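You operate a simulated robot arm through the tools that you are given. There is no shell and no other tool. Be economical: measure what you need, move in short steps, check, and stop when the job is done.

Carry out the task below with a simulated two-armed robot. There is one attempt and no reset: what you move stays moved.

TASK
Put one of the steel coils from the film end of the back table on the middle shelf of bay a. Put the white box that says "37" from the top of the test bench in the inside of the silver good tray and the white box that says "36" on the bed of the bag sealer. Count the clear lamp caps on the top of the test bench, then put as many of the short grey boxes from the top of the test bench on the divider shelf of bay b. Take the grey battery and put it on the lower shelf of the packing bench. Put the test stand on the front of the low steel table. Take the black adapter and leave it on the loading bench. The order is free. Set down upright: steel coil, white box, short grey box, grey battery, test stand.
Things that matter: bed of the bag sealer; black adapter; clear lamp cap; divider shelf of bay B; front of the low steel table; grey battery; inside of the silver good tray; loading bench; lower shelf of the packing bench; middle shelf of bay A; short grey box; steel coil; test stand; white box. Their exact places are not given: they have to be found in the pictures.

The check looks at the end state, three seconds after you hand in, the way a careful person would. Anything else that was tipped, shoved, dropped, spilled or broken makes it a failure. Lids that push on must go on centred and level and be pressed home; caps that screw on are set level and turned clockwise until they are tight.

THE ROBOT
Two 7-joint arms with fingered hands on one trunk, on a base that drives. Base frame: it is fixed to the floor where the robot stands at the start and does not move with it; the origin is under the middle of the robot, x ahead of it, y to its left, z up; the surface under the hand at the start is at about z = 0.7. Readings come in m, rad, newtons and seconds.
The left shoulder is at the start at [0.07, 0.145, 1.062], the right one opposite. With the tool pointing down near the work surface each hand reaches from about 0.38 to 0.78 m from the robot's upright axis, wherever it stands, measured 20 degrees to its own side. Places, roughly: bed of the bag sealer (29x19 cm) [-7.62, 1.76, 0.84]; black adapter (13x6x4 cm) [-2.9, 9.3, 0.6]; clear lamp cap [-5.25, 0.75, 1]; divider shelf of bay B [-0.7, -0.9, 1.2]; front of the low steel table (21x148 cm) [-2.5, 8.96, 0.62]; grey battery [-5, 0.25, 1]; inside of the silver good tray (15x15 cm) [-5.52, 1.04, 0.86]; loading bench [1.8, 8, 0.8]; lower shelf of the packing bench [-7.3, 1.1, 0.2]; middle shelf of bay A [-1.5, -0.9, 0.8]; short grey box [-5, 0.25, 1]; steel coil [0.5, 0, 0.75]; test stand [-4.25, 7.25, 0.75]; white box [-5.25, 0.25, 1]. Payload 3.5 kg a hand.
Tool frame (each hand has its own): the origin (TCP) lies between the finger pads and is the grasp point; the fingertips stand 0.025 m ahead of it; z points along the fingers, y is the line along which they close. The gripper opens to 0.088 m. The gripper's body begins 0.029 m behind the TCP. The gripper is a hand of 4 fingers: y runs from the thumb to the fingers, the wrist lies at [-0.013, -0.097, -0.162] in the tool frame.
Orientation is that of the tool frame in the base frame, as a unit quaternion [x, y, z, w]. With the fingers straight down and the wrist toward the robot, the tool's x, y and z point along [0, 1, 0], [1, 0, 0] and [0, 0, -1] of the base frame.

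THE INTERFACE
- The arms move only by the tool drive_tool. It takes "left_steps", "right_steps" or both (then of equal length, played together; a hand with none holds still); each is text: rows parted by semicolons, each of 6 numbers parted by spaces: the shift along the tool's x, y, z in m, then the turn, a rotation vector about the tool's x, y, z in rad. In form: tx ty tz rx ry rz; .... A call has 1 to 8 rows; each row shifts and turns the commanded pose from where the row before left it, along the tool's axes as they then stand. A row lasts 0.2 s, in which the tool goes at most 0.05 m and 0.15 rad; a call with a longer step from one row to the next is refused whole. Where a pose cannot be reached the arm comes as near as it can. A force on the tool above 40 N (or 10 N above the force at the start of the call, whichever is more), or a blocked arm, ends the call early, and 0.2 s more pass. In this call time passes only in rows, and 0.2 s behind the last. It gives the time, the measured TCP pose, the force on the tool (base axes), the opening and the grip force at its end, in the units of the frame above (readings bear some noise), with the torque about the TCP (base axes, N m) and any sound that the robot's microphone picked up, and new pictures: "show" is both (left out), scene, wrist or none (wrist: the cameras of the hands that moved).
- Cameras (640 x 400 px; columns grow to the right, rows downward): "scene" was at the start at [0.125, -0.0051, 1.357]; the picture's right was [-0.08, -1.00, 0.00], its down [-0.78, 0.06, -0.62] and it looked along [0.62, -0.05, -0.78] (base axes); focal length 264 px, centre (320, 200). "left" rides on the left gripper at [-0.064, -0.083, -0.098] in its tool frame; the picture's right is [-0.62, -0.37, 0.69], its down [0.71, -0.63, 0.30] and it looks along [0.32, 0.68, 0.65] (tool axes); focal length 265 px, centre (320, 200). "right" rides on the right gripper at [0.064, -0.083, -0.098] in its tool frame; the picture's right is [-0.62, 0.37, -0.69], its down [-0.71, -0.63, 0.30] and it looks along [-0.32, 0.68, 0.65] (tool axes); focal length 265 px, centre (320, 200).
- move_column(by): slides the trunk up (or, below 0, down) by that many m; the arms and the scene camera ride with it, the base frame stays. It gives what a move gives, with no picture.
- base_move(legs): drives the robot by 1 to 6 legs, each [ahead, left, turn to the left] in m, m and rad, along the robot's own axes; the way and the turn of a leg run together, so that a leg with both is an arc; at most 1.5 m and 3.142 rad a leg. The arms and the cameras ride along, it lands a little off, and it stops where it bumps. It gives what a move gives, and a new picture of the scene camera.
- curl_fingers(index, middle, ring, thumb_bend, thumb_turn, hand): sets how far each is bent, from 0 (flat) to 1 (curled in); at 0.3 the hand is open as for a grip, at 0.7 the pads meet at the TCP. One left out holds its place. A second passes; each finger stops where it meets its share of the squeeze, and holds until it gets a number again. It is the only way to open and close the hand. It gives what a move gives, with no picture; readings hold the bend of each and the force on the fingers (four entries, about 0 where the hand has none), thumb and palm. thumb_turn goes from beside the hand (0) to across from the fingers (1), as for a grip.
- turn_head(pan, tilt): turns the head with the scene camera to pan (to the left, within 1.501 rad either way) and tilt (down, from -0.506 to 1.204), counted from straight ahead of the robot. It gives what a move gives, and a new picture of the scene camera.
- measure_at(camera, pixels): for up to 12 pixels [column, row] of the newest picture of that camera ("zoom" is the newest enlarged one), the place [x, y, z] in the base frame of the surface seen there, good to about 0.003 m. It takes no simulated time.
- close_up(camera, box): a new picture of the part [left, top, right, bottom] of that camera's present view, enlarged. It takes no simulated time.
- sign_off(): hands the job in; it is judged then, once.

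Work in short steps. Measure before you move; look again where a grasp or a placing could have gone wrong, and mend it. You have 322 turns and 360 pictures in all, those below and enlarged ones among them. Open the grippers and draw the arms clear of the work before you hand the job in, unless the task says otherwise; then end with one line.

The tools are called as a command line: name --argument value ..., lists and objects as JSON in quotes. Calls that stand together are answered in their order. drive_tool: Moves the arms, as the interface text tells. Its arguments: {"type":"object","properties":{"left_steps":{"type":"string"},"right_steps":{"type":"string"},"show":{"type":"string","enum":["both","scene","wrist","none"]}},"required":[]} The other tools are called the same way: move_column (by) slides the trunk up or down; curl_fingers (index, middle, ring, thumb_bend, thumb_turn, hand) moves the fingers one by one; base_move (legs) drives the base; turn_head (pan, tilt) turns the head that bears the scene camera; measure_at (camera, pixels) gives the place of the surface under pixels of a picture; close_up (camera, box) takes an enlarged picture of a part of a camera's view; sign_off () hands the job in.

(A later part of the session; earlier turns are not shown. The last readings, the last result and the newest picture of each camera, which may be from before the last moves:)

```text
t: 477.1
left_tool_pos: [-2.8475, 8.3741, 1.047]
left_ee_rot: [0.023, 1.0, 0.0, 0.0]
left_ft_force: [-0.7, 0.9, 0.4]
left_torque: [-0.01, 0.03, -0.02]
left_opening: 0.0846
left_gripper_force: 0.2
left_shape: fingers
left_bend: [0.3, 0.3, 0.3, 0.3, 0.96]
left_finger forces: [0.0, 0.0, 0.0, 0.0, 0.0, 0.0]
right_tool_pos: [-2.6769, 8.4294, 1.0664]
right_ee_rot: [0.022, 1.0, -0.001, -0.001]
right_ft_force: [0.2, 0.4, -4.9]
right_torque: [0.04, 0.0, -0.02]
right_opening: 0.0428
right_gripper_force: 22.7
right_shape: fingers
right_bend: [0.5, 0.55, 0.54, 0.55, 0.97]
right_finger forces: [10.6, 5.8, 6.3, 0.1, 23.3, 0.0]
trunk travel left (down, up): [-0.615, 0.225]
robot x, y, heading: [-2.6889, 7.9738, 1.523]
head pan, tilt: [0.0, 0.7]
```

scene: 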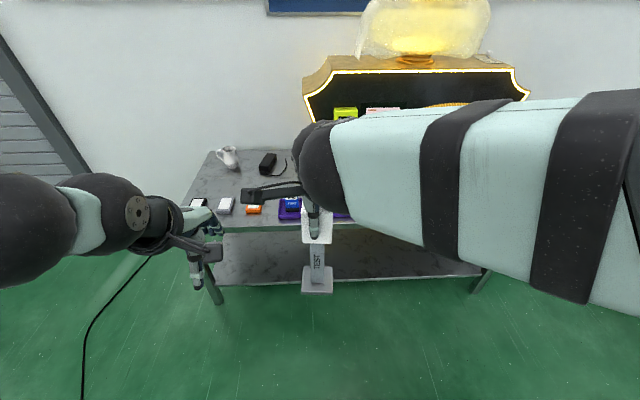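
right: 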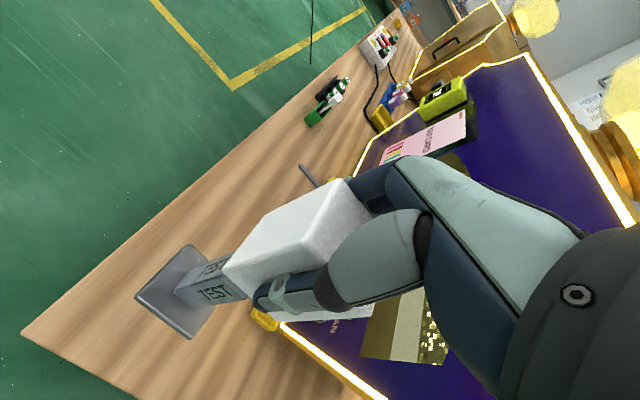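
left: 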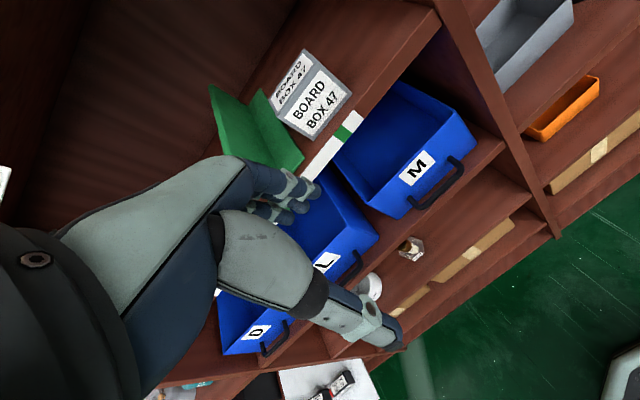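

The front edge has small packs on its left and a purple tray; the right side is likely free. I shift right 0.45 m and look.

base_move --legs '[[0, -0.5, 0.045]]'

turn_head --pan 0.35 --tilt 0.75

```text
t: 480.1
left_tool_pos: [-2.3702, 8.3571, 1.047]
left_ee_rot: [0.001, 1.0, -0.001, 0.0]
left_ft_force: [-0.2, -0.6, -0.2]
left_torque: [0.03, -0.05, 0.01]
left_opening: 0.0846
left_gripper_force: 0.1
left_shape: fingers
left_bend: [0.3, 0.3, 0.3, 0.3, 0.96]
left_finger forces: [0.0, 0.0, 0.0, 0.0, 0.1, 0.0]
right_tool_pos: [-2.2015, 8.4193, 1.0671]
right_ee_rot: [0.0, 1.0, -0.001, -0.003]
right_ft_force: [0.2, -0.2, -4.1]
right_torque: [0.02, 0.04, -0.02]
right_opening: 0.0429
right_gripper_force: 23.3
right_shape: fingers
right_bend: [0.5, 0.55, 0.54, 0.55, 0.97]
right_finger forces: [10.4, 5.8, 6.3, 0.0, 23.2, 0.0]
trunk travel left (down, up): [-0.615, 0.225]
robot x, y, heading: [-2.1929, 7.9592, 1.574]
head pan, tilt: [0.0, 0.7]
```

scene: 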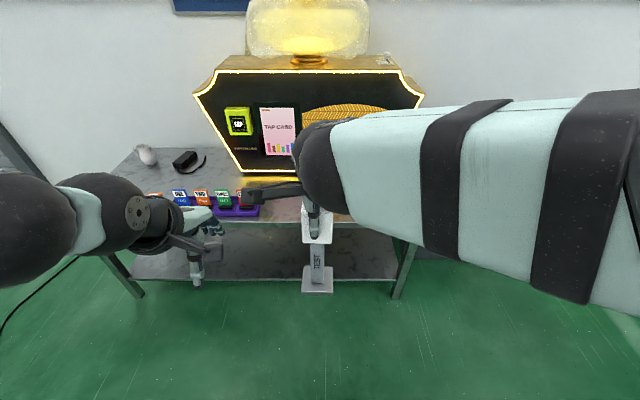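

```text
t: 480.9
left_tool_pos: [-2.3692, 8.3566, 1.0469]
left_ee_rot: [0.0, 1.0, -0.001, -0.001]
left_ft_force: [-0.4, -0.2, 0.0]
left_torque: [-0.01, 0.0, -0.03]
left_opening: 0.0845
left_gripper_force: 0.0
left_shape: fingers
left_bend: [0.3, 0.3, 0.3, 0.3, 0.96]
left_finger forces: [0.0, 0.0, 0.0, 0.1, 0.0, 0.0]
right_tool_pos: [-2.2011, 8.4192, 1.0661]
right_ee_rot: [-0.001, 1.0, -0.001, -0.001]
right_ft_force: [-0.9, -0.5, -4.5]
right_torque: [0.07, 0.05, 0.04]
right_opening: 0.043
right_gripper_force: 22.6
right_shape: fingers
right_bend: [0.5, 0.55, 0.54, 0.55, 0.97]
right_finger forces: [10.5, 5.8, 6.2, 0.0, 23.3, 0.1]
trunk travel left (down, up): [-0.615, 0.225]
robot x, y, heading: [-2.1928, 7.9617, 1.574]
head pan, tilt: [0.351, 0.75]
```

scene: 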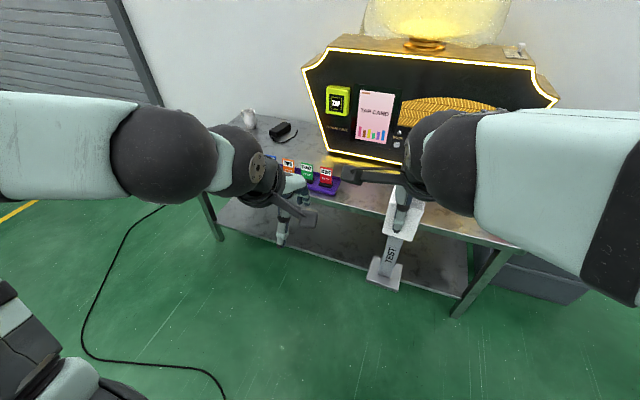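

Measure front edge, tray, amp base, adapter.

measure_at --camera "scene" --pixels '[[360, 205], [345, 195], [340, 182], [360, 190], [365, 165], [375, 175], [515, 244], [283, 132], [275, 128], [292, 130], [230, 170], [345, 170]]'

close_up --camera "scene" --box '[220, 90, 420, 215]'

```text
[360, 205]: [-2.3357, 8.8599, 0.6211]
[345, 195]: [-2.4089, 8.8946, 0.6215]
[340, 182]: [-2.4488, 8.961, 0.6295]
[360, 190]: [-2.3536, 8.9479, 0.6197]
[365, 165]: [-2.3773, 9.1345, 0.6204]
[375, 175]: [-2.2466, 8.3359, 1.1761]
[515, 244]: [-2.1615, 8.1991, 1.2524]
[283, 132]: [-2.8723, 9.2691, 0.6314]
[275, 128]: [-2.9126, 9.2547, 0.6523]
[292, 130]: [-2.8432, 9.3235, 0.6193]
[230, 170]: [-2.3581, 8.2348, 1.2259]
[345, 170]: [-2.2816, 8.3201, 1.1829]
```

```text
3.20 times, centred on (320, 152) of scene
```

zoom: 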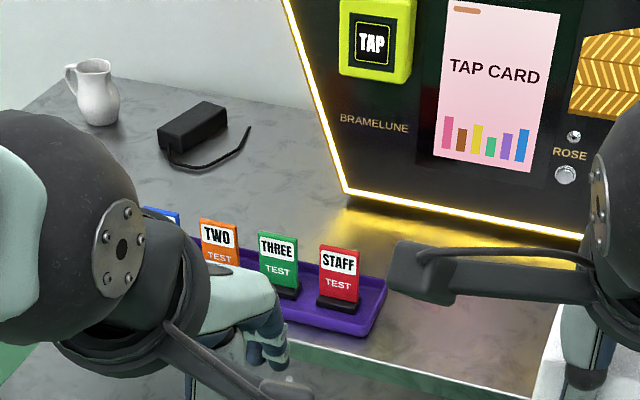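

Front strip y 8.855–9.065, z 0.62; tray ends x -2.43. Target for the stand: (-2.20, 8.95). Drive ahead 0.4.

base_move --legs '[[0.4, 0, 0]]'

drive_tool --right_steps "0 0.035 0 0 0 0;0 0.035 0 0 0 0;0 0.035 0 0 0 0;0 0.025 0.03 0 0 0;0 0 0.04 0 0 0;0 0 0.04 0 0 0;0 0 0.04 0 0 0" --show "both"

```text
t: 483.5
left_tool_pos: [-2.3774, 8.766, 1.0487]
left_ee_rot: [-0.006, 1.0, -0.001, -0.001]
left_ft_force: [-1.0, -0.6, 0.5]
left_torque: [0.02, 0.0, -0.01]
left_opening: 0.0844
left_gripper_force: 0.0
left_shape: fingers
left_bend: [0.3, 0.3, 0.3, 0.3, 0.96]
left_finger forces: [0.0, 0.1, 0.0, 0.0, 0.0, 0.0]
right_tool_pos: [-2.21, 8.8301, 1.0655]
right_ee_rot: [-0.006, 1.0, -0.001, -0.002]
right_ft_force: [-0.4, 0.1, -3.4]
right_torque: [0.01, -0.01, 0.01]
right_opening: 0.0429
right_gripper_force: 23.1
right_shape: fingers
right_bend: [0.5, 0.55, 0.54, 0.55, 0.97]
right_finger forces: [10.5, 6.0, 6.3, 0.0, 23.2, 0.0]
trunk travel left (down, up): [-0.615, 0.225]
robot x, y, heading: [-2.2006, 8.3744, 1.589]
head pan, tilt: [0.351, 0.75]
```

scene: 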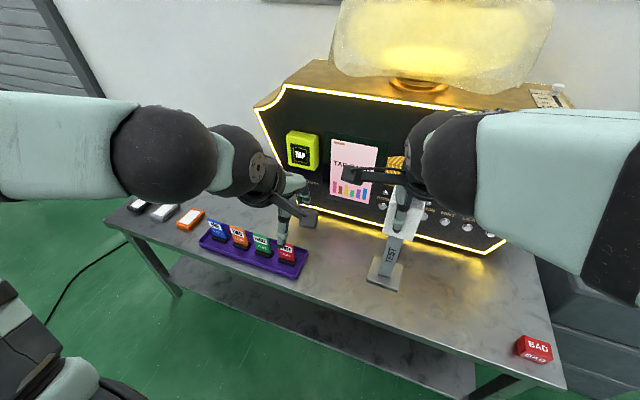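

```text
t: 485.1
left_tool_pos: [-2.3774, 8.7681, 1.0467]
left_ee_rot: [-0.006, 1.0, -0.002, 0.0]
left_ft_force: [0.2, -0.1, -0.8]
left_torque: [-0.04, -0.02, 0.0]
left_opening: 0.0847
left_gripper_force: 0.1
left_shape: fingers
left_bend: [0.3, 0.3, 0.3, 0.3, 0.96]
left_finger forces: [0.0, 0.0, 0.0, 0.1, 0.0, 0.1]
right_tool_pos: [-2.2119, 8.9616, 0.9157]
right_ee_rot: [-0.006, 1.0, -0.002, -0.001]
right_ft_force: [0.6, 0.4, -4.6]
right_torque: [0.05, 0.02, 0.01]
right_opening: 0.0429
right_gripper_force: 23.2
right_shape: fingers
right_bend: [0.5, 0.56, 0.55, 0.54, 0.97]
right_finger forces: [10.8, 5.9, 6.2, 0.0, 23.1, 0.0]
trunk travel left (down, up): [-0.615, 0.225]
robot x, y, heading: [-2.1979, 8.3714, 1.584]
head pan, tilt: [0.351, 0.75]
```

scene: 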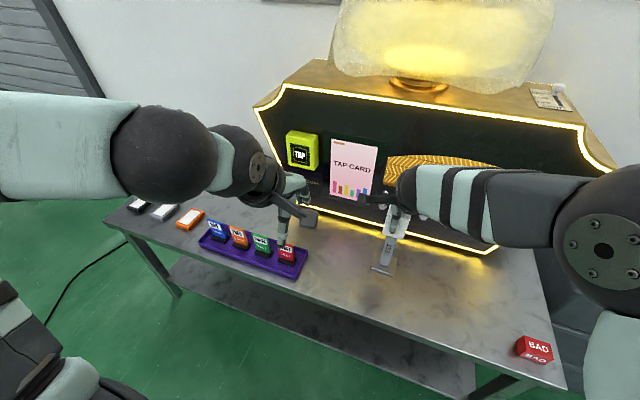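
right: 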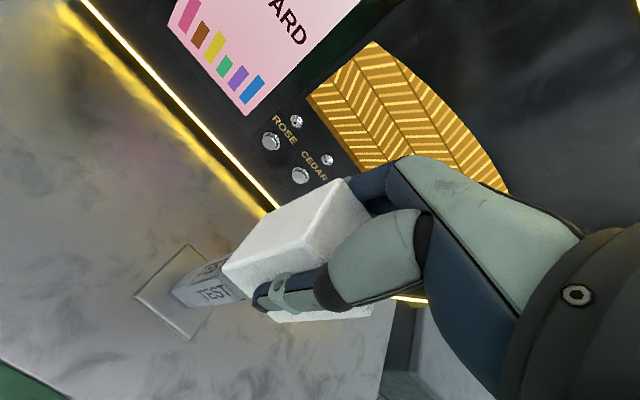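

I check distance to the amp's front and then lower.

measure_at --camera "right" --pixels '[[290, 150], [250, 190], [190, 250], [210, 330], [150, 300], [100, 370]]'

drive_tool --right_steps "0 -0.012 0.03 0 0 0;0 0 0.04 0 0 0;0 0 0.02 0 0 0" --show "both"

```text
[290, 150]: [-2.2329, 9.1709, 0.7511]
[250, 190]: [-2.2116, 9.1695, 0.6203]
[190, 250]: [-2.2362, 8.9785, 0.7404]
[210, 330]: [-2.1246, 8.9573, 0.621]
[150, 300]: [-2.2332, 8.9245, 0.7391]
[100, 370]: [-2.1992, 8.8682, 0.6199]
```

```text
t: 485.9
left_tool_pos: [-2.3762, 8.7657, 1.0479]
left_ee_rot: [-0.006, 1.0, -0.001, 0.0]
left_ft_force: [0.1, 0.4, 0.0]
left_torque: [0.02, -0.03, -0.03]
left_opening: 0.0848
left_gripper_force: 0.0
left_shape: fingers
left_bend: [0.3, 0.3, 0.3, 0.3, 0.96]
left_finger forces: [0.1, 0.1, 0.0, 0.0, 0.1, 0.0]
right_tool_pos: [-2.2111, 8.9485, 0.8281]
right_ee_rot: [-0.006, 1.0, -0.001, -0.001]
right_ft_force: [0.3, 0.6, -3.2]
right_torque: [0.03, 0.04, 0.0]
right_opening: 0.0429
right_gripper_force: 22.7
right_shape: fingers
right_bend: [0.5, 0.56, 0.55, 0.54, 0.97]
right_finger forces: [10.8, 5.8, 6.2, 0.0, 22.9, 0.1]
trunk travel left (down, up): [-0.615, 0.225]
robot x, y, heading: [-2.1964, 8.3712, 1.586]
head pan, tilt: [0.351, 0.75]
```

scene: 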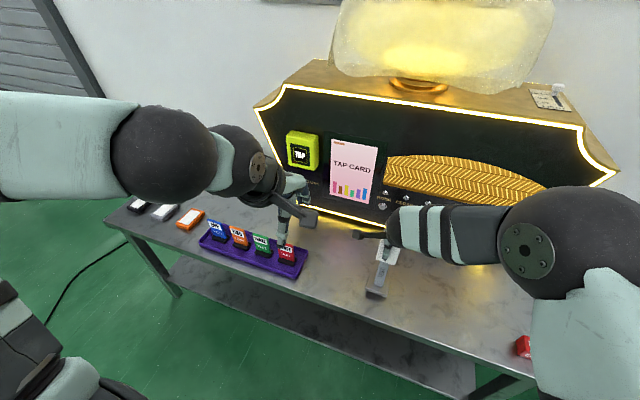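
right: 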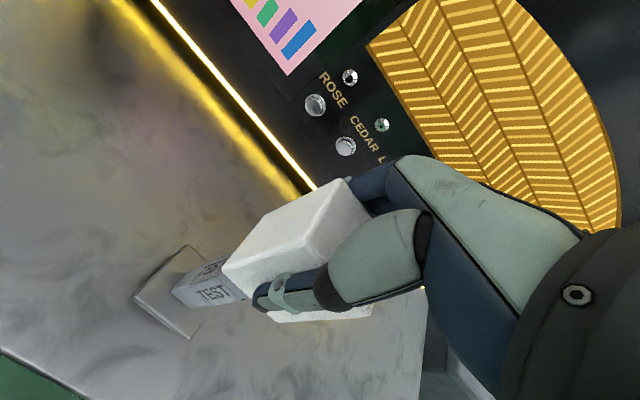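

drive_tool --right_steps "0 0 0.01 0 0 0;0 0 0.004 0 0 0;0 0 0.002 0 0 0" --show "none"

drive_tool --right_steps "0 0 0.002 0 0 0;0 0 0.0015 0 0 0" --show "none"

```text
t: 486.7
left_tool_pos: [-2.3771, 8.7659, 1.047]
left_ee_rot: [-0.005, 1.0, -0.001, 0.0]
left_ft_force: [0.0, 0.4, 0.6]
left_torque: [-0.04, 0.02, 0.0]
left_opening: 0.0846
left_gripper_force: 0.0
left_shape: fingers
left_bend: [0.3, 0.3, 0.3, 0.3, 0.96]
left_finger forces: [0.1, 0.0, 0.0, 0.0, 0.1, 0.0]
right_tool_pos: [-2.2128, 8.9465, 0.8105]
right_ee_rot: [-0.006, 1.0, -0.001, -0.002]
right_ft_force: [-0.3, 0.0, -3.1]
right_torque: [0.0, -0.01, 0.03]
right_opening: 0.0428
right_gripper_force: 23.3
right_shape: fingers
right_bend: [0.5, 0.56, 0.55, 0.54, 0.97]
right_finger forces: [10.8, 5.6, 6.0, 0.0, 23.3, 0.0]
trunk travel left (down, up): [-0.615, 0.225]
robot x, y, heading: [-2.1974, 8.3726, 1.584]
head pan, tilt: [0.351, 0.75]
```

```text
t: 487.3
left_tool_pos: [-2.3768, 8.7633, 1.0474]
left_ee_rot: [-0.006, 1.0, 0.0, 0.0]
left_ft_force: [-0.4, 1.7, 0.1]
left_torque: [0.01, 0.02, -0.03]
left_opening: 0.0847
left_gripper_force: 0.1
left_shape: fingers
left_bend: [0.3, 0.3, 0.3, 0.3, 0.96]
left_finger forces: [0.1, 0.0, 0.0, 0.1, 0.0, 0.0]
right_tool_pos: [-2.2131, 8.9474, 0.8099]
right_ee_rot: [-0.006, 1.0, 0.003, -0.003]
right_ft_force: [-2.3, -1.6, 11.2]
right_torque: [-0.1, -0.02, -0.02]
right_opening: 0.0428
right_gripper_force: 24.2
right_shape: fingers
right_bend: [0.5, 0.56, 0.55, 0.54, 0.97]
right_finger forces: [10.7, 5.7, 6.0, 0.1, 27.0, 0.0]
trunk travel left (down, up): [-0.615, 0.225]
robot x, y, heading: [-2.1984, 8.3728, 1.579]
head pan, tilt: [0.351, 0.75]
```

Contact. Ease 1.5 mm, open in stages, lift off vertically.

drive_tool --right_steps "0 0 -0.0015 0 0 0" --show "none"

curl_fingers --hand "right" --index 0.45 --middle 0.5 --ring 0.5 --thumb_bend 0.48

curl_fingers --hand "right" --index 0.3 --middle 0.3 --ring 0.3 --thumb_bend 0.3

drive_tool --right_steps "0 0 -0.02 0 0 0;0 0 -0.03 0 0 0;0 0 -0.04 0 0 0;0 0 -0.04 0 0 0;0 -0.04 -0.03 0 0 0;0 -0.045 0 0 0 0;0 -0.045 0 0 0 0" --show "both"

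```text
t: 487.7
left_tool_pos: [-2.3776, 8.7661, 1.0487]
left_ee_rot: [-0.006, 1.0, 0.0, 0.0]
left_ft_force: [-0.1, 0.6, 0.0]
left_torque: [0.0, 0.02, -0.01]
left_opening: 0.0847
left_gripper_force: 0.0
left_shape: fingers
left_bend: [0.3, 0.3, 0.3, 0.3, 0.96]
left_finger forces: [0.0, 0.1, 0.0, 0.0, 0.0, 0.1]
right_tool_pos: [-2.2128, 8.9475, 0.8096]
right_ee_rot: [-0.005, 1.0, 0.001, -0.002]
right_ft_force: [-3.0, -0.3, 10.6]
right_torque: [0.07, -0.04, 0.05]
right_opening: 0.0427
right_gripper_force: 25.1
right_shape: fingers
right_bend: [0.5, 0.56, 0.55, 0.55, 0.97]
right_finger forces: [10.7, 6.2, 6.4, 0.0, 26.7, 0.0]
trunk travel left (down, up): [-0.615, 0.225]
robot x, y, heading: [-2.1987, 8.3729, 1.584]
head pan, tilt: [0.351, 0.75]
```

```text
t: 488.7
left_tool_pos: [-2.3777, 8.7639, 1.0482]
left_ee_rot: [-0.006, 1.0, 0.0, 0.0]
left_ft_force: [0.7, -0.6, 0.0]
left_torque: [-0.05, 0.02, 0.0]
left_opening: 0.0849
left_gripper_force: 0.0
left_shape: fingers
left_bend: [0.3, 0.3, 0.3, 0.3, 0.96]
left_finger forces: [0.0, 0.1, 0.0, 0.0, 0.0, 0.0]
right_tool_pos: [-2.2128, 8.9463, 0.8085]
right_ee_rot: [-0.007, 1.0, 0.0, -0.003]
right_ft_force: [-1.4, -2.8, 10.0]
right_torque: [-0.12, 0.02, -0.07]
right_opening: 0.0536
right_gripper_force: 5.1
right_shape: fingers
right_bend: [0.44, 0.5, 0.5, 0.47, 0.97]
right_finger forces: [2.8, 0.0, 0.1, 0.0, 7.8, 0.0]
trunk travel left (down, up): [-0.615, 0.225]
robot x, y, heading: [-2.1989, 8.3696, 1.583]
head pan, tilt: [0.351, 0.75]
```

```text
t: 489.7
left_tool_pos: [-2.3769, 8.7647, 1.048]
left_ee_rot: [-0.007, 1.0, -0.001, -0.001]
left_ft_force: [0.4, 0.6, 0.0]
left_torque: [0.0, -0.05, 0.0]
left_opening: 0.0845
left_gripper_force: 0.1
left_shape: fingers
left_bend: [0.3, 0.3, 0.3, 0.3, 0.96]
left_finger forces: [0.0, 0.1, 0.1, 0.0, 0.0, 0.1]
right_tool_pos: [-2.2116, 8.9482, 0.8077]
right_ee_rot: [-0.006, 1.0, -0.001, -0.002]
right_ft_force: [0.3, 0.7, -0.2]
right_torque: [0.01, -0.01, 0.0]
right_opening: 0.085
right_gripper_force: 0.4
right_shape: fingers
right_bend: [0.3, 0.3, 0.3, 0.3, 0.96]
right_finger forces: [0.0, 0.1, 0.0, 0.0, 0.5, 0.1]
trunk travel left (down, up): [-0.615, 0.225]
robot x, y, heading: [-2.1943, 8.3736, 1.588]
head pan, tilt: [0.351, 0.75]
```

```text
t: 491.3
left_tool_pos: [-2.377, 8.7642, 1.0487]
left_ee_rot: [-0.006, 1.0, -0.001, 0.0]
left_ft_force: [0.1, 0.2, 0.5]
left_torque: [0.01, 0.0, 0.0]
left_opening: 0.0846
left_gripper_force: 0.0
left_shape: fingers
left_bend: [0.3, 0.3, 0.3, 0.3, 0.96]
left_finger forces: [0.1, 0.0, 0.0, 0.0, 0.0, 0.0]
right_tool_pos: [-2.2084, 8.8141, 0.9704]
right_ee_rot: [-0.006, 1.0, 0.0, -0.002]
right_ft_force: [-0.7, -0.2, 0.4]
right_torque: [-0.01, -0.01, 0.03]
right_opening: 0.0851
right_gripper_force: 0.1
right_shape: fingers
right_bend: [0.3, 0.3, 0.3, 0.3, 0.96]
right_finger forces: [0.0, 0.1, 0.0, 0.0, 0.1, 0.0]
trunk travel left (down, up): [-0.615, 0.225]
robot x, y, heading: [-2.197, 8.3702, 1.583]
head pan, tilt: [0.351, 0.75]
```

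scene: 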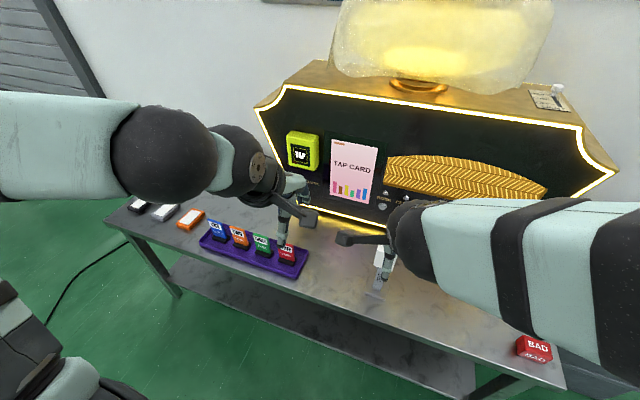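
right: 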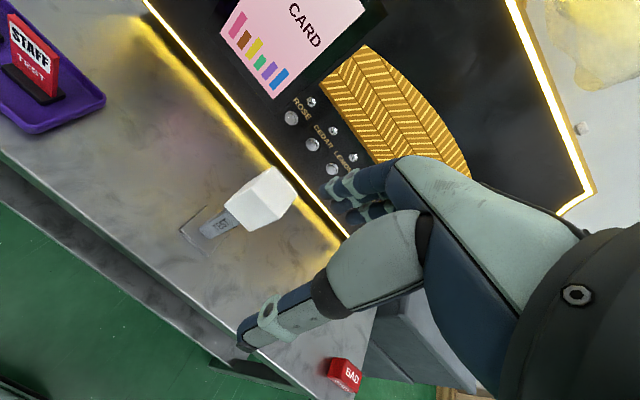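

The stand is upright on the table front. Now the adapter at (-2.89,9.28): I shift left 0.62 m.

base_move --legs '[[-0.1, 0, -0.013], [0, 0.62, 0]]'

turn_head --pan 0.0 --tilt 0.7

close_up --camera "scene" --box '[220, 90, 420, 215]'

```text
t: 495.6
left_tool_pos: [-3.0053, 8.6626, 1.047]
left_ee_rot: [-0.002, 1.0, -0.001, 0.0]
left_ft_force: [0.1, 0.7, -0.1]
left_torque: [0.01, -0.01, 0.03]
left_opening: 0.0848
left_gripper_force: 0.0
left_shape: fingers
left_bend: [0.3, 0.3, 0.3, 0.3, 0.96]
left_finger forces: [0.1, 0.0, 0.0, 0.0, 0.0, 0.0]
right_tool_pos: [-2.8335, 8.7131, 0.9694]
right_ee_rot: [-0.001, 1.0, -0.001, -0.002]
right_ft_force: [0.4, 0.3, 0.2]
right_torque: [-0.01, 0.0, 0.04]
right_opening: 0.0852
right_gripper_force: 0.0
right_shape: fingers
right_bend: [0.3, 0.3, 0.3, 0.3, 0.96]
right_finger forces: [0.0, 0.0, 0.0, 0.0, 0.0, 0.0]
trunk travel left (down, up): [-0.615, 0.225]
robot x, y, heading: [-2.8269, 8.2702, 1.577]
head pan, tilt: [0.351, 0.75]
```

scene: 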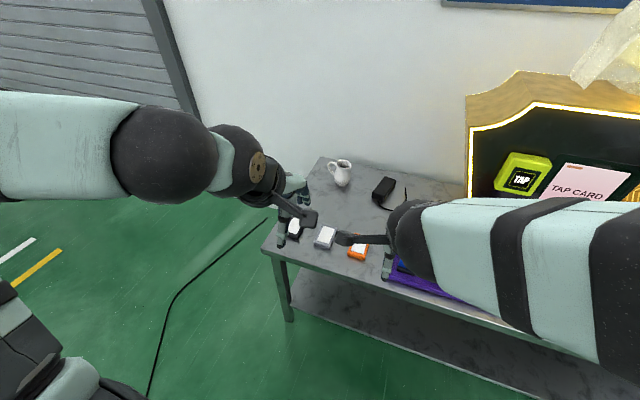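

```text
t: 496.4
left_tool_pos: [-3.004, 8.6636, 1.0483]
left_ee_rot: [-0.002, 1.0, -0.001, 0.0]
left_ft_force: [0.2, -1.2, -0.6]
left_torque: [0.04, 0.02, 0.02]
left_opening: 0.0848
left_gripper_force: 0.0
left_shape: fingers
left_bend: [0.3, 0.3, 0.3, 0.3, 0.96]
left_finger forces: [0.1, 0.0, 0.0, 0.1, 0.0, 0.0]
right_tool_pos: [-2.8352, 8.7128, 0.968]
right_ee_rot: [-0.001, 1.0, -0.001, -0.002]
right_ft_force: [-0.2, 0.2, 1.0]
right_torque: [-0.02, 0.01, 0.0]
right_opening: 0.0852
right_gripper_force: 0.1
right_shape: fingers
right_bend: [0.3, 0.3, 0.3, 0.3, 0.96]
right_finger forces: [0.0, 0.1, 0.0, 0.0, 0.0, 0.0]
trunk travel left (down, up): [-0.615, 0.225]
robot x, y, heading: [-2.8257, 8.2681, 1.574]
head pan, tilt: [0.0, 0.7]
```

scene: 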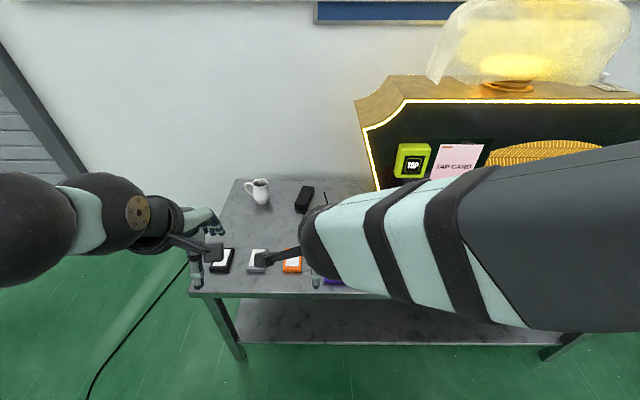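

```text
3.20 times, centred on (320, 152) of scene
```

zoom: 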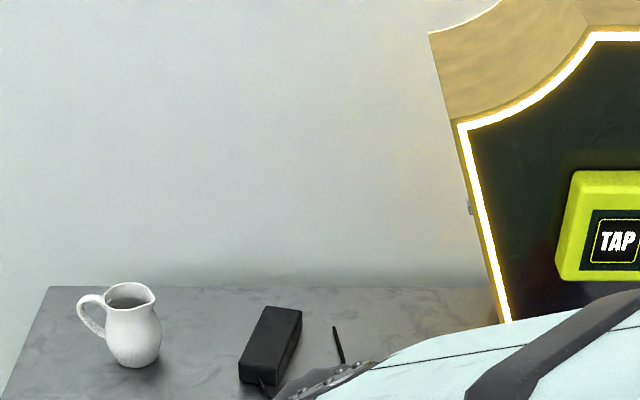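

Measure the adapter's corners.

measure_at --camera "zoom" --pixels '[[268, 308], [298, 313], [243, 352], [272, 358], [270, 333], [285, 350], [245, 370], [338, 345], [265, 385], [135, 330], [270, 378]]'

```text
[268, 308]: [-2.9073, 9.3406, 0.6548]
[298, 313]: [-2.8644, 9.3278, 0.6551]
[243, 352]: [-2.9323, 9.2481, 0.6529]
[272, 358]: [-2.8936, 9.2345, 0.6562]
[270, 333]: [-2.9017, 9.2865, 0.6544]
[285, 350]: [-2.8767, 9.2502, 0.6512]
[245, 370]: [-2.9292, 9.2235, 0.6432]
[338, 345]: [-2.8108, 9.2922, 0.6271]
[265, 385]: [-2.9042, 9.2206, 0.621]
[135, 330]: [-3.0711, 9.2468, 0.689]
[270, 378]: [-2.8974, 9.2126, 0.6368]
```

Adapter centre ≈(-2.90,9.284), 4.5 cm wide, long axis ~15° clockwise of +y. I lower the trunk a bit, drive in 0.25 m, then yaw the right hand so it closes across the width.

base_move --legs '[[0.25, 0.07, 0]]'

move_column --by -0.12

drive_tool --right_steps "0 0.02 0 0 0 -0.142;0 0 0 0 0 -0.142;0 0 0 0 0 -0.142;0 0 0 0 0 -0.142;0 0 0 0 0 -0.142;0 0 0 0 0 -0.142;0 0 0 0 0 -0.142;0 0 0 0 0 -0.142" --show "both"

```text
t: 498.2
left_tool_pos: [-3.0706, 8.9121, 1.0485]
left_ee_rot: [0.002, 1.0, -0.001, 0.0]
left_ft_force: [0.0, 0.3, 0.0]
left_torque: [-0.02, -0.01, 0.01]
left_opening: 0.0847
left_gripper_force: 0.1
left_shape: fingers
left_bend: [0.3, 0.3, 0.3, 0.3, 0.96]
left_finger forces: [0.1, 0.0, 0.0, 0.1, 0.0, 0.0]
right_tool_pos: [-2.9006, 8.9616, 0.9702]
right_ee_rot: [0.001, 1.0, -0.001, -0.001]
right_ft_force: [1.0, 0.5, 0.2]
right_torque: [0.02, -0.01, 0.02]
right_opening: 0.0853
right_gripper_force: 0.2
right_shape: fingers
right_bend: [0.3, 0.3, 0.3, 0.3, 0.96]
right_finger forces: [0.1, 0.0, 0.1, 0.0, 0.1, 0.0]
trunk travel left (down, up): [-0.615, 0.225]
robot x, y, heading: [-2.8962, 8.5179, 1.565]
head pan, tilt: [0.0, 0.7]
```

scene: 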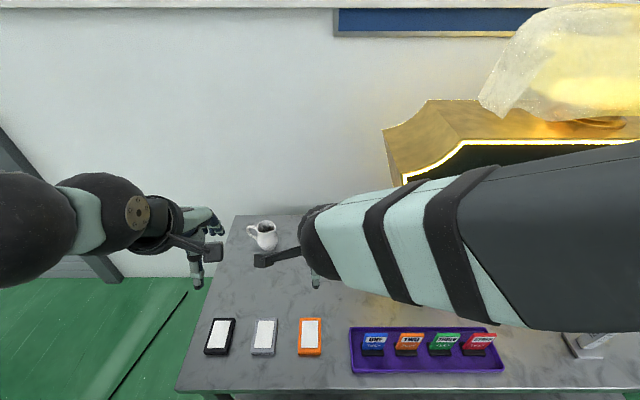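

```text
t: 499.7
left_tool_pos: [-3.07, 8.9136, 0.9267]
left_ee_rot: [0.002, 1.0, -0.001, 0.0]
left_ft_force: [-0.1, 0.3, 0.0]
left_torque: [0.0, 0.02, 0.01]
left_opening: 0.0846
left_gripper_force: 0.1
left_shape: fingers
left_bend: [0.3, 0.3, 0.3, 0.3, 0.96]
left_finger forces: [0.0, 0.1, 0.0, 0.1, 0.1, 0.1]
right_tool_pos: [-2.9004, 8.9618, 0.8494]
right_ee_rot: [0.001, 1.0, -0.001, -0.002]
right_ft_force: [0.2, -0.8, -0.1]
right_torque: [0.0, 0.03, 0.04]
right_opening: 0.085
right_gripper_force: 0.1
right_shape: fingers
right_bend: [0.3, 0.3, 0.3, 0.3, 0.96]
right_finger forces: [0.0, 0.0, 0.1, 0.0, 0.0, 0.0]
trunk travel left (down, up): [-0.495, 0.345]
robot x, y, heading: [-2.8946, 8.517, 1.571]
head pan, tilt: [0.0, 0.7]
```

```text
t: 501.5
left_tool_pos: [-3.0697, 8.9146, 0.9281]
left_ee_rot: [0.001, 1.0, -0.001, 0.0]
left_ft_force: [0.7, 0.5, 0.0]
left_torque: [-0.01, 0.04, 0.03]
left_opening: 0.0845
left_gripper_force: 0.0
left_shape: fingers
left_bend: [0.3, 0.3, 0.3, 0.3, 0.96]
left_finger forces: [0.0, 0.0, 0.0, 0.0, 0.1, 0.1]
right_tool_pos: [-2.9015, 8.983, 0.8503]
right_ee_rot: [-0.539, 0.843, 0.001, -0.002]
right_ft_force: [-0.6, -0.6, 0.2]
right_torque: [0.02, 0.01, -0.03]
right_opening: 0.085
right_gripper_force: 0.0
right_shape: fingers
right_bend: [0.3, 0.3, 0.3, 0.3, 0.96]
right_finger forces: [0.0, 0.0, 0.0, 0.0, 0.0, 0.1]
trunk travel left (down, up): [-0.495, 0.345]
robot x, y, heading: [-2.8983, 8.5167, 1.566]
head pan, tilt: [0.0, 0.7]
```

scene: 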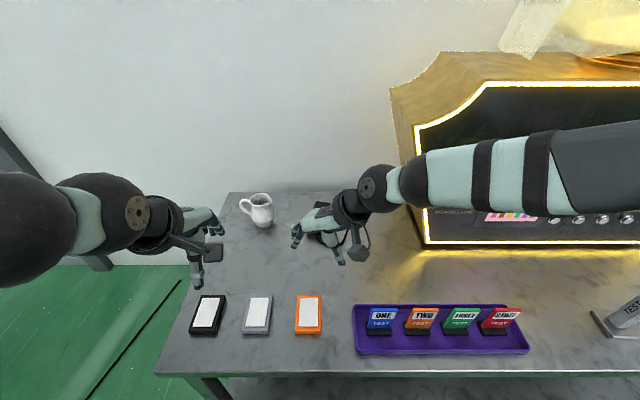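
right: 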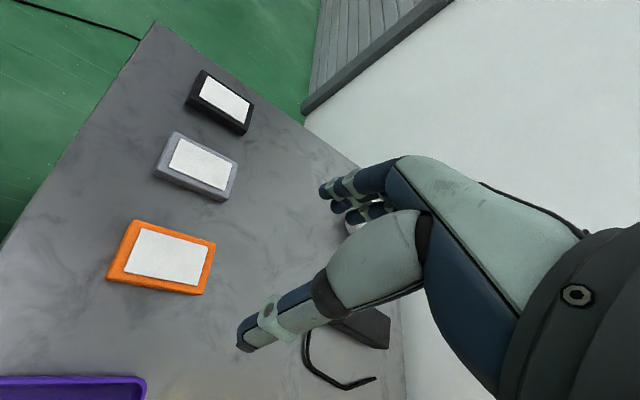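

Finish the yaw and move over the adapter at z 0.85.

drive_tool --right_steps "0 0 0 0 0 -0.137;-0.0412 0.0123 0 0 0 0;-0.0412 0.0123 0 0 0 0;-0.0412 0.0123 0 0 0 0;-0.0412 0.0123 0 0 0 0;-0.0412 0.0123 0 0 0 0" --show "both"

```text
t: 502.9
left_tool_pos: [-3.0689, 8.912, 0.9282]
left_ee_rot: [0.001, 1.0, 0.001, 0.0]
left_ft_force: [0.2, 0.1, 0.1]
left_torque: [0.01, 0.01, 0.0]
left_opening: 0.0848
left_gripper_force: 0.1
left_shape: fingers
left_bend: [0.3, 0.3, 0.3, 0.3, 0.96]
left_finger forces: [0.1, 0.1, 0.0, 0.1, 0.1, 0.0]
right_tool_pos: [-2.9005, 9.1759, 0.8503]
right_ee_rot: [-0.595, 0.804, -0.001, -0.002]
right_ft_force: [1.0, -0.1, 0.5]
right_torque: [-0.01, -0.01, 0.02]
right_opening: 0.0847
right_gripper_force: 0.1
right_shape: fingers
right_bend: [0.3, 0.3, 0.3, 0.3, 0.96]
right_finger forces: [0.0, 0.1, 0.0, 0.1, 0.0, 0.0]
right hand out of reach, approached as far as the arm can: row 6
trunk travel left (down, up): [-0.495, 0.345]
robot x, y, heading: [-2.8965, 8.5176, 1.569]
head pan, tilt: [0.0, 0.7]
```

scene: 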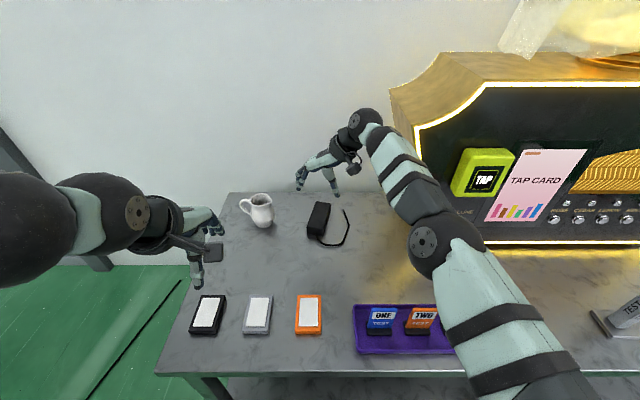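
right: 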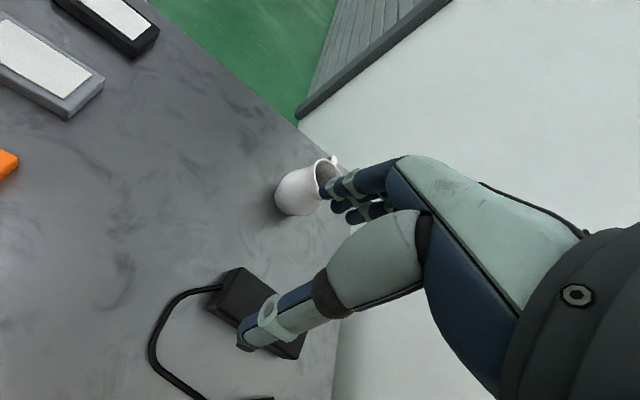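

Reach limit: I pitch the hand 0.5 rad (fingers forward-down) to bring the wrist back, then move on.

drive_tool --right_steps "0 0 0 0 -0.125 0;0 0 0 0 -0.125 0;0 0 0 0 -0.125 0;0 0 0 0 -0.125 0;-0.0303 0.0105 0.0165 0 0 0;-0.0303 0.0105 0.0165 0 0 0;-0.0303 0.0105 0.0165 0 0 0" --show "both"

```text
t: 504.5
left_tool_pos: [-3.07, 8.9109, 0.9286]
left_ee_rot: [0.001, 1.0, 0.0, 0.0]
left_ft_force: [-0.7, -0.4, 0.1]
left_torque: [0.01, 0.01, -0.01]
left_opening: 0.0847
left_gripper_force: 0.0
left_shape: fingers
left_bend: [0.3, 0.3, 0.3, 0.3, 0.96]
left_finger forces: [0.0, 0.1, 0.0, 0.1, 0.1, 0.1]
right_tool_pos: [-2.8993, 9.2462, 0.8502]
right_ee_rot: [-0.575, 0.78, 0.148, 0.197]
right_ft_force: [-0.3, 0.5, -0.2]
right_torque: [-0.01, -0.03, -0.01]
right_opening: 0.0848
right_gripper_force: 0.1
right_shape: fingers
right_bend: [0.3, 0.3, 0.3, 0.3, 0.96]
right_finger forces: [0.0, 0.0, 0.0, 0.0, 0.1, 0.1]
right hand out of reach, approached as far as the arm can: row 7
trunk travel left (down, up): [-0.495, 0.345]
robot x, y, heading: [-2.8973, 8.5188, 1.572]
head pan, tilt: [0.0, 0.7]
```

scene: 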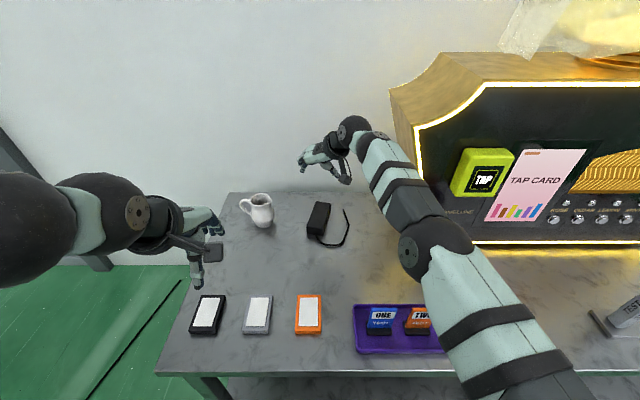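
right: 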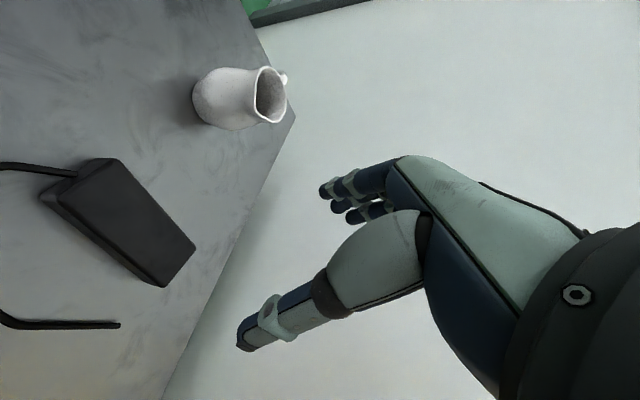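

I pitch 0.3 rad more and see where the hand gets.

drive_tool --right_steps "0 0 0 0 -0.15 0;0 0 0 0 -0.15 0" --show "none"

move_column --by -0.08

```text
t: 505.1
left_tool_pos: [-3.0709, 8.914, 0.9277]
left_ee_rot: [0.003, 1.0, -0.001, 0.0]
left_ft_force: [-0.5, 0.0, -0.8]
left_torque: [0.01, 0.0, -0.01]
left_opening: 0.0845
left_gripper_force: 0.1
left_shape: fingers
left_bend: [0.3, 0.3, 0.3, 0.3, 0.96]
left_finger forces: [0.0, 0.1, 0.0, 0.0, 0.0, 0.1]
right_tool_pos: [-2.8986, 9.2501, 0.8512]
right_ee_rot: [-0.547, 0.742, 0.232, 0.312]
right_ft_force: [0.1, 0.3, 0.3]
right_torque: [0.0, 0.01, 0.02]
right_opening: 0.0849
right_gripper_force: 0.0
right_shape: fingers
right_bend: [0.3, 0.3, 0.3, 0.3, 0.96]
right_finger forces: [0.0, 0.0, 0.1, 0.0, 0.0, 0.1]
trunk travel left (down, up): [-0.495, 0.345]
robot x, y, heading: [-2.8971, 8.5203, 1.569]
head pan, tilt: [0.0, 0.7]
```

```text
t: 506.3
left_tool_pos: [-3.0697, 8.9127, 0.8477]
left_ee_rot: [0.002, 1.0, 0.0, 0.0]
left_ft_force: [-0.1, -0.4, -0.9]
left_torque: [0.04, -0.01, 0.0]
left_opening: 0.0847
left_gripper_force: 0.0
left_shape: fingers
left_bend: [0.3, 0.3, 0.3, 0.3, 0.96]
left_finger forces: [0.0, 0.1, 0.0, 0.1, 0.0, 0.0]
right_tool_pos: [-2.9001, 9.2496, 0.772]
right_ee_rot: [-0.546, 0.742, 0.232, 0.31]
right_ft_force: [0.3, -0.1, -0.2]
right_torque: [0.02, 0.0, 0.04]
right_opening: 0.085
right_gripper_force: 0.1
right_shape: fingers
right_bend: [0.3, 0.3, 0.3, 0.3, 0.96]
right_finger forces: [0.1, 0.0, 0.0, 0.0, 0.1, 0.1]
trunk travel left (down, up): [-0.415, 0.425]
robot x, y, heading: [-2.8991, 8.5177, 1.568]
head pan, tilt: [0.0, 0.7]
```

Now forward 3.4 cm and down to z≈0.70.

drive_tool --right_steps "-0.0227 0.01 0.0234 0 0 0;0.0251 0 0.0244 0 0 0;0.0251 0 0.0244 0 0 0" --show "both"

```text
t: 507.1
left_tool_pos: [-3.069, 8.9145, 0.8471]
left_ee_rot: [0.002, 1.0, -0.001, 0.0]
left_ft_force: [-0.3, 0.3, 0.0]
left_torque: [-0.03, 0.0, 0.0]
left_opening: 0.0846
left_gripper_force: 0.0
left_shape: fingers
left_bend: [0.3, 0.3, 0.3, 0.3, 0.96]
left_finger forces: [0.0, 0.0, 0.0, 0.0, 0.0, 0.0]
right_tool_pos: [-2.8974, 9.287, 0.6988]
right_ee_rot: [-0.547, 0.743, 0.231, 0.31]
right_ft_force: [-0.4, -0.4, 0.5]
right_torque: [0.0, -0.01, 0.0]
right_opening: 0.0849
right_gripper_force: 0.0
right_shape: fingers
right_bend: [0.3, 0.3, 0.3, 0.3, 0.96]
right_finger forces: [0.0, 0.0, 0.0, 0.0, 0.0, 0.0]
trunk travel left (down, up): [-0.415, 0.425]
robot x, y, heading: [-2.8946, 8.5226, 1.567]
head pan, tilt: [0.0, 0.7]
```

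scene: 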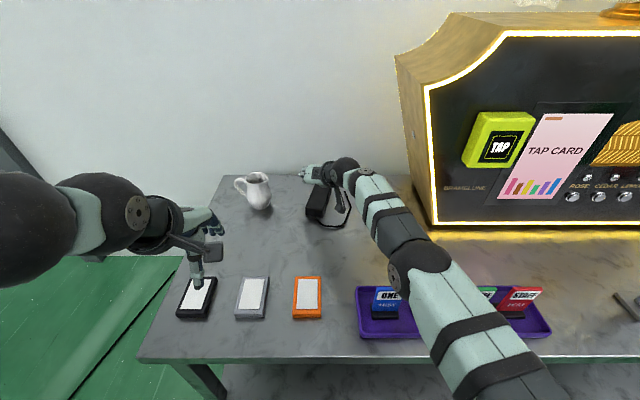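
right: 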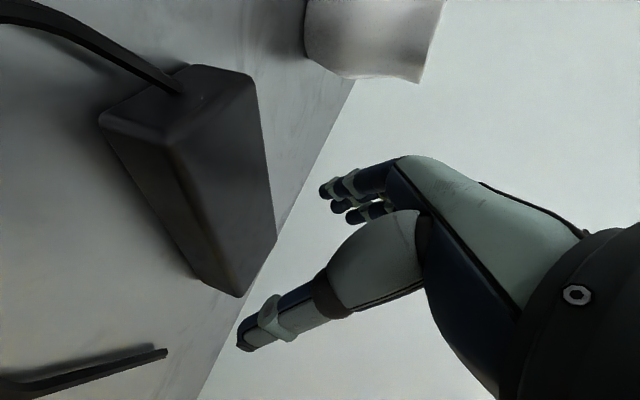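

Measure the adapter in the wrist view again.

measure_at --camera "right" --pixels '[[190, 70], [250, 78], [270, 235], [180, 150], [235, 285], [110, 125], [230, 170], [260, 150]]'

close_up --camera "scene" --box '[280, 140, 400, 240]'

```text
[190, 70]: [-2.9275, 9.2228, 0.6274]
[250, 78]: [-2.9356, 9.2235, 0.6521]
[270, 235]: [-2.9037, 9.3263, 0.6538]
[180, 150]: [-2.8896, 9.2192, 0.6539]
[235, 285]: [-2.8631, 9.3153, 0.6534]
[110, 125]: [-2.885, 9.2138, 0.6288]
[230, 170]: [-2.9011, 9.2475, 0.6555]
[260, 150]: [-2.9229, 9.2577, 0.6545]
```

```text
4.00 times, centred on (340, 190) of scene
```

zoom: 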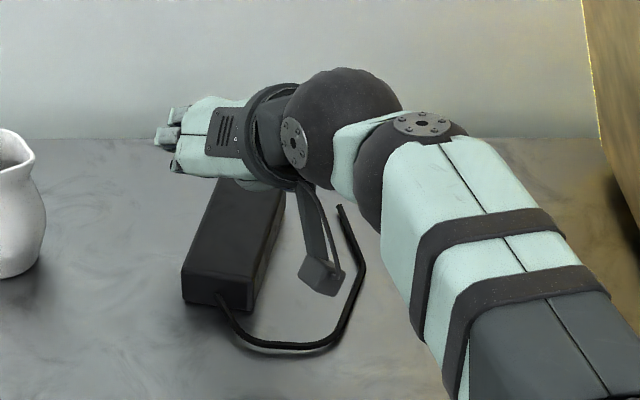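

Centre is (-2.898,9.271). I shift back 1.4 cm and lower to z 0.662.

drive_tool --right_steps "0.0098 0 -0.01 0 0 0;0.0129 0 0.01255 0 0 0;0.0129 0 0.01255 0 0 0" --show "both"

```text
t: 507.9
left_tool_pos: [-3.0705, 8.9133, 0.8474]
left_ee_rot: [0.002, 1.0, -0.001, -0.001]
left_ft_force: [-1.4, -1.5, 0.1]
left_torque: [0.03, 0.0, -0.01]
left_opening: 0.0847
left_gripper_force: 0.0
left_shape: fingers
left_bend: [0.3, 0.3, 0.3, 0.3, 0.96]
left_finger forces: [0.0, 0.0, 0.0, 0.1, 0.0, 0.1]
right_tool_pos: [-2.9044, 9.2707, 0.6652]
right_ee_rot: [-0.546, 0.742, 0.232, 0.31]
right_ft_force: [-0.2, -0.3, -0.1]
right_torque: [0.02, 0.02, -0.03]
right_opening: 0.0851
right_gripper_force: 0.1
right_shape: fingers
right_bend: [0.3, 0.3, 0.3, 0.3, 0.96]
right_finger forces: [0.0, 0.0, 0.1, 0.0, 0.0, 0.0]
trunk travel left (down, up): [-0.415, 0.425]
robot x, y, heading: [-2.8979, 8.5209, 1.57]
head pan, tilt: [0.0, 0.7]
```

scene: 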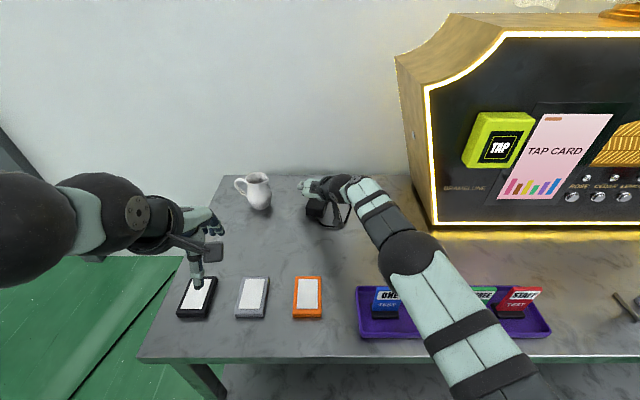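
right: 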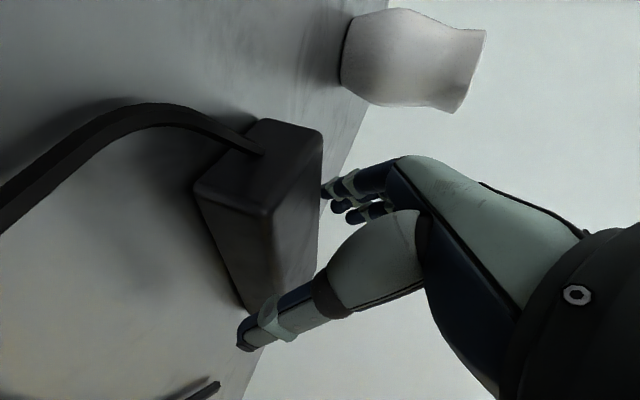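

Lower 1 cm more and close.

drive_tool --right_steps "0.0072 -0.004 0.007 0 0 0" --show "none"

curl_fingers --hand "right" --index 0.7 --middle 0.7 --ring 0.7 --thumb_bend 0.7

close_up --camera "scene" --box '[220, 140, 460, 330]'

```text
t: 508.3
left_tool_pos: [-3.0698, 8.9145, 0.8479]
left_ee_rot: [0.001, 1.0, 0.0, 0.0]
left_ft_force: [0.3, -0.3, -0.2]
left_torque: [0.04, 0.01, 0.01]
left_opening: 0.0847
left_gripper_force: 0.0
left_shape: fingers
left_bend: [0.3, 0.3, 0.3, 0.3, 0.96]
left_finger forces: [0.0, 0.0, 0.0, 0.0, 0.1, 0.0]
right_tool_pos: [-2.9, 9.2688, 0.6539]
right_ee_rot: [-0.547, 0.742, 0.232, 0.311]
right_ft_force: [0.9, 0.2, 0.4]
right_torque: [-0.02, -0.01, 0.02]
right_opening: 0.0851
right_gripper_force: 0.1
right_shape: fingers
right_bend: [0.3, 0.3, 0.3, 0.3, 0.96]
right_finger forces: [0.0, 0.1, 0.0, 0.1, 0.0, 0.1]
trunk travel left (down, up): [-0.415, 0.425]
robot x, y, heading: [-2.8952, 8.5221, 1.572]
head pan, tilt: [0.0, 0.7]
```

```text
t: 509.3
left_tool_pos: [-3.0702, 8.9138, 0.8478]
left_ee_rot: [0.002, 1.0, -0.001, 0.0]
left_ft_force: [-0.4, -0.7, 1.2]
left_torque: [0.02, 0.03, 0.01]
left_opening: 0.0847
left_gripper_force: 0.1
left_shape: fingers
left_bend: [0.3, 0.3, 0.3, 0.3, 0.96]
left_finger forces: [0.0, 0.1, 0.1, 0.1, 0.0, 0.0]
right_tool_pos: [-2.8999, 9.2686, 0.6555]
right_ee_rot: [-0.548, 0.741, 0.233, 0.311]
right_ft_force: [-0.8, 0.9, 1.2]
right_torque: [0.07, 0.02, 0.09]
right_opening: 0.0487
right_gripper_force: 25.2
right_shape: fingers
right_bend: [0.47, 0.51, 0.54, 0.52, 0.97]
right_finger forces: [10.6, 7.3, 7.7, 0.0, 25.1, 0.1]
trunk travel left (down, up): [-0.415, 0.425]
robot x, y, heading: [-2.8937, 8.5158, 1.567]
head pan, tilt: [0.0, 0.7]
```

```text
2.11 times, centred on (340, 235) of scene
```

zoom: 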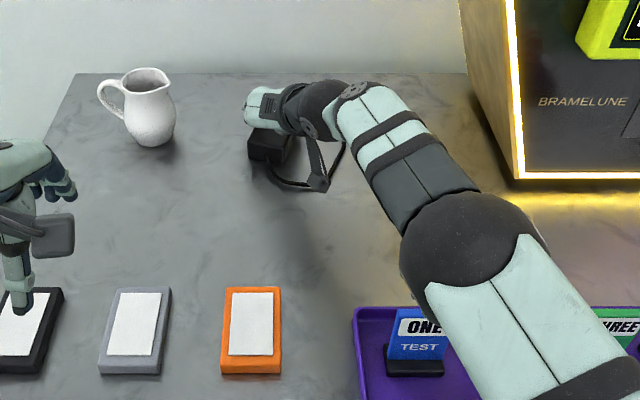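

Gripped. Lift straight up 0.14 m.

drive_tool --right_steps "-0.018 0 -0.0175 0 0 0;-0.025 0 -0.0244 0 0 0;-0.025 0 -0.0244 0 0 0;-0.025 0 -0.0244 0 0 0" --show "both"

```text
t: 510.3
left_tool_pos: [-3.0697, 8.913, 0.8478]
left_ee_rot: [0.002, 1.0, -0.001, 0.0]
left_ft_force: [0.4, 0.1, 0.3]
left_torque: [0.01, -0.03, -0.03]
left_opening: 0.0848
left_gripper_force: 0.1
left_shape: fingers
left_bend: [0.3, 0.3, 0.3, 0.3, 0.96]
left_finger forces: [0.0, 0.0, 0.1, 0.0, 0.1, 0.0]
right_tool_pos: [-2.9019, 9.2702, 0.7853]
right_ee_rot: [-0.547, 0.742, 0.231, 0.312]
right_ft_force: [-0.6, 0.9, -3.6]
right_torque: [-0.04, 0.04, -0.01]
right_opening: 0.0486
right_gripper_force: 24.1
right_shape: fingers
right_bend: [0.46, 0.51, 0.54, 0.52, 0.96]
right_finger forces: [11.0, 6.6, 6.0, 0.0, 24.1, 0.0]
trunk travel left (down, up): [-0.415, 0.425]
robot x, y, heading: [-2.8971, 8.5206, 1.568]
head pan, tilt: [0.0, 0.7]
```

scene: 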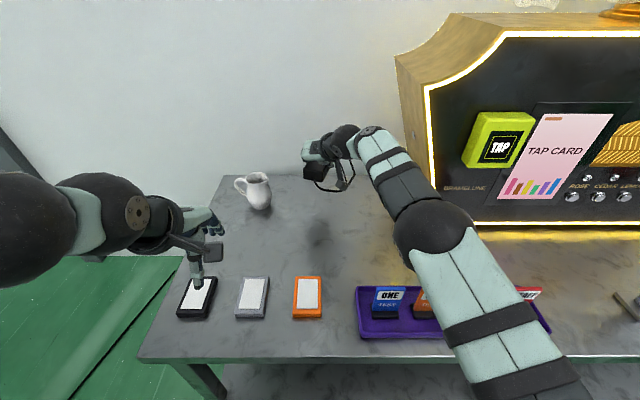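
right: 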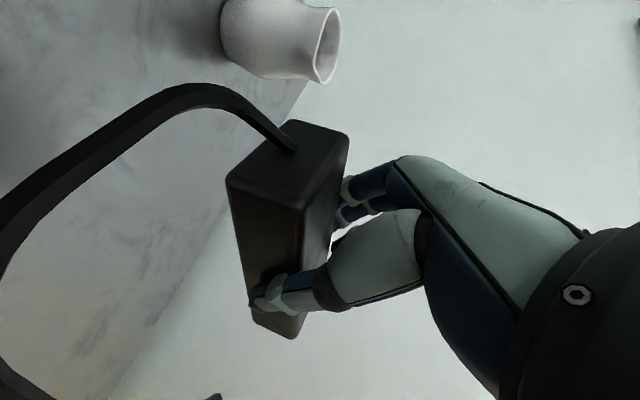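

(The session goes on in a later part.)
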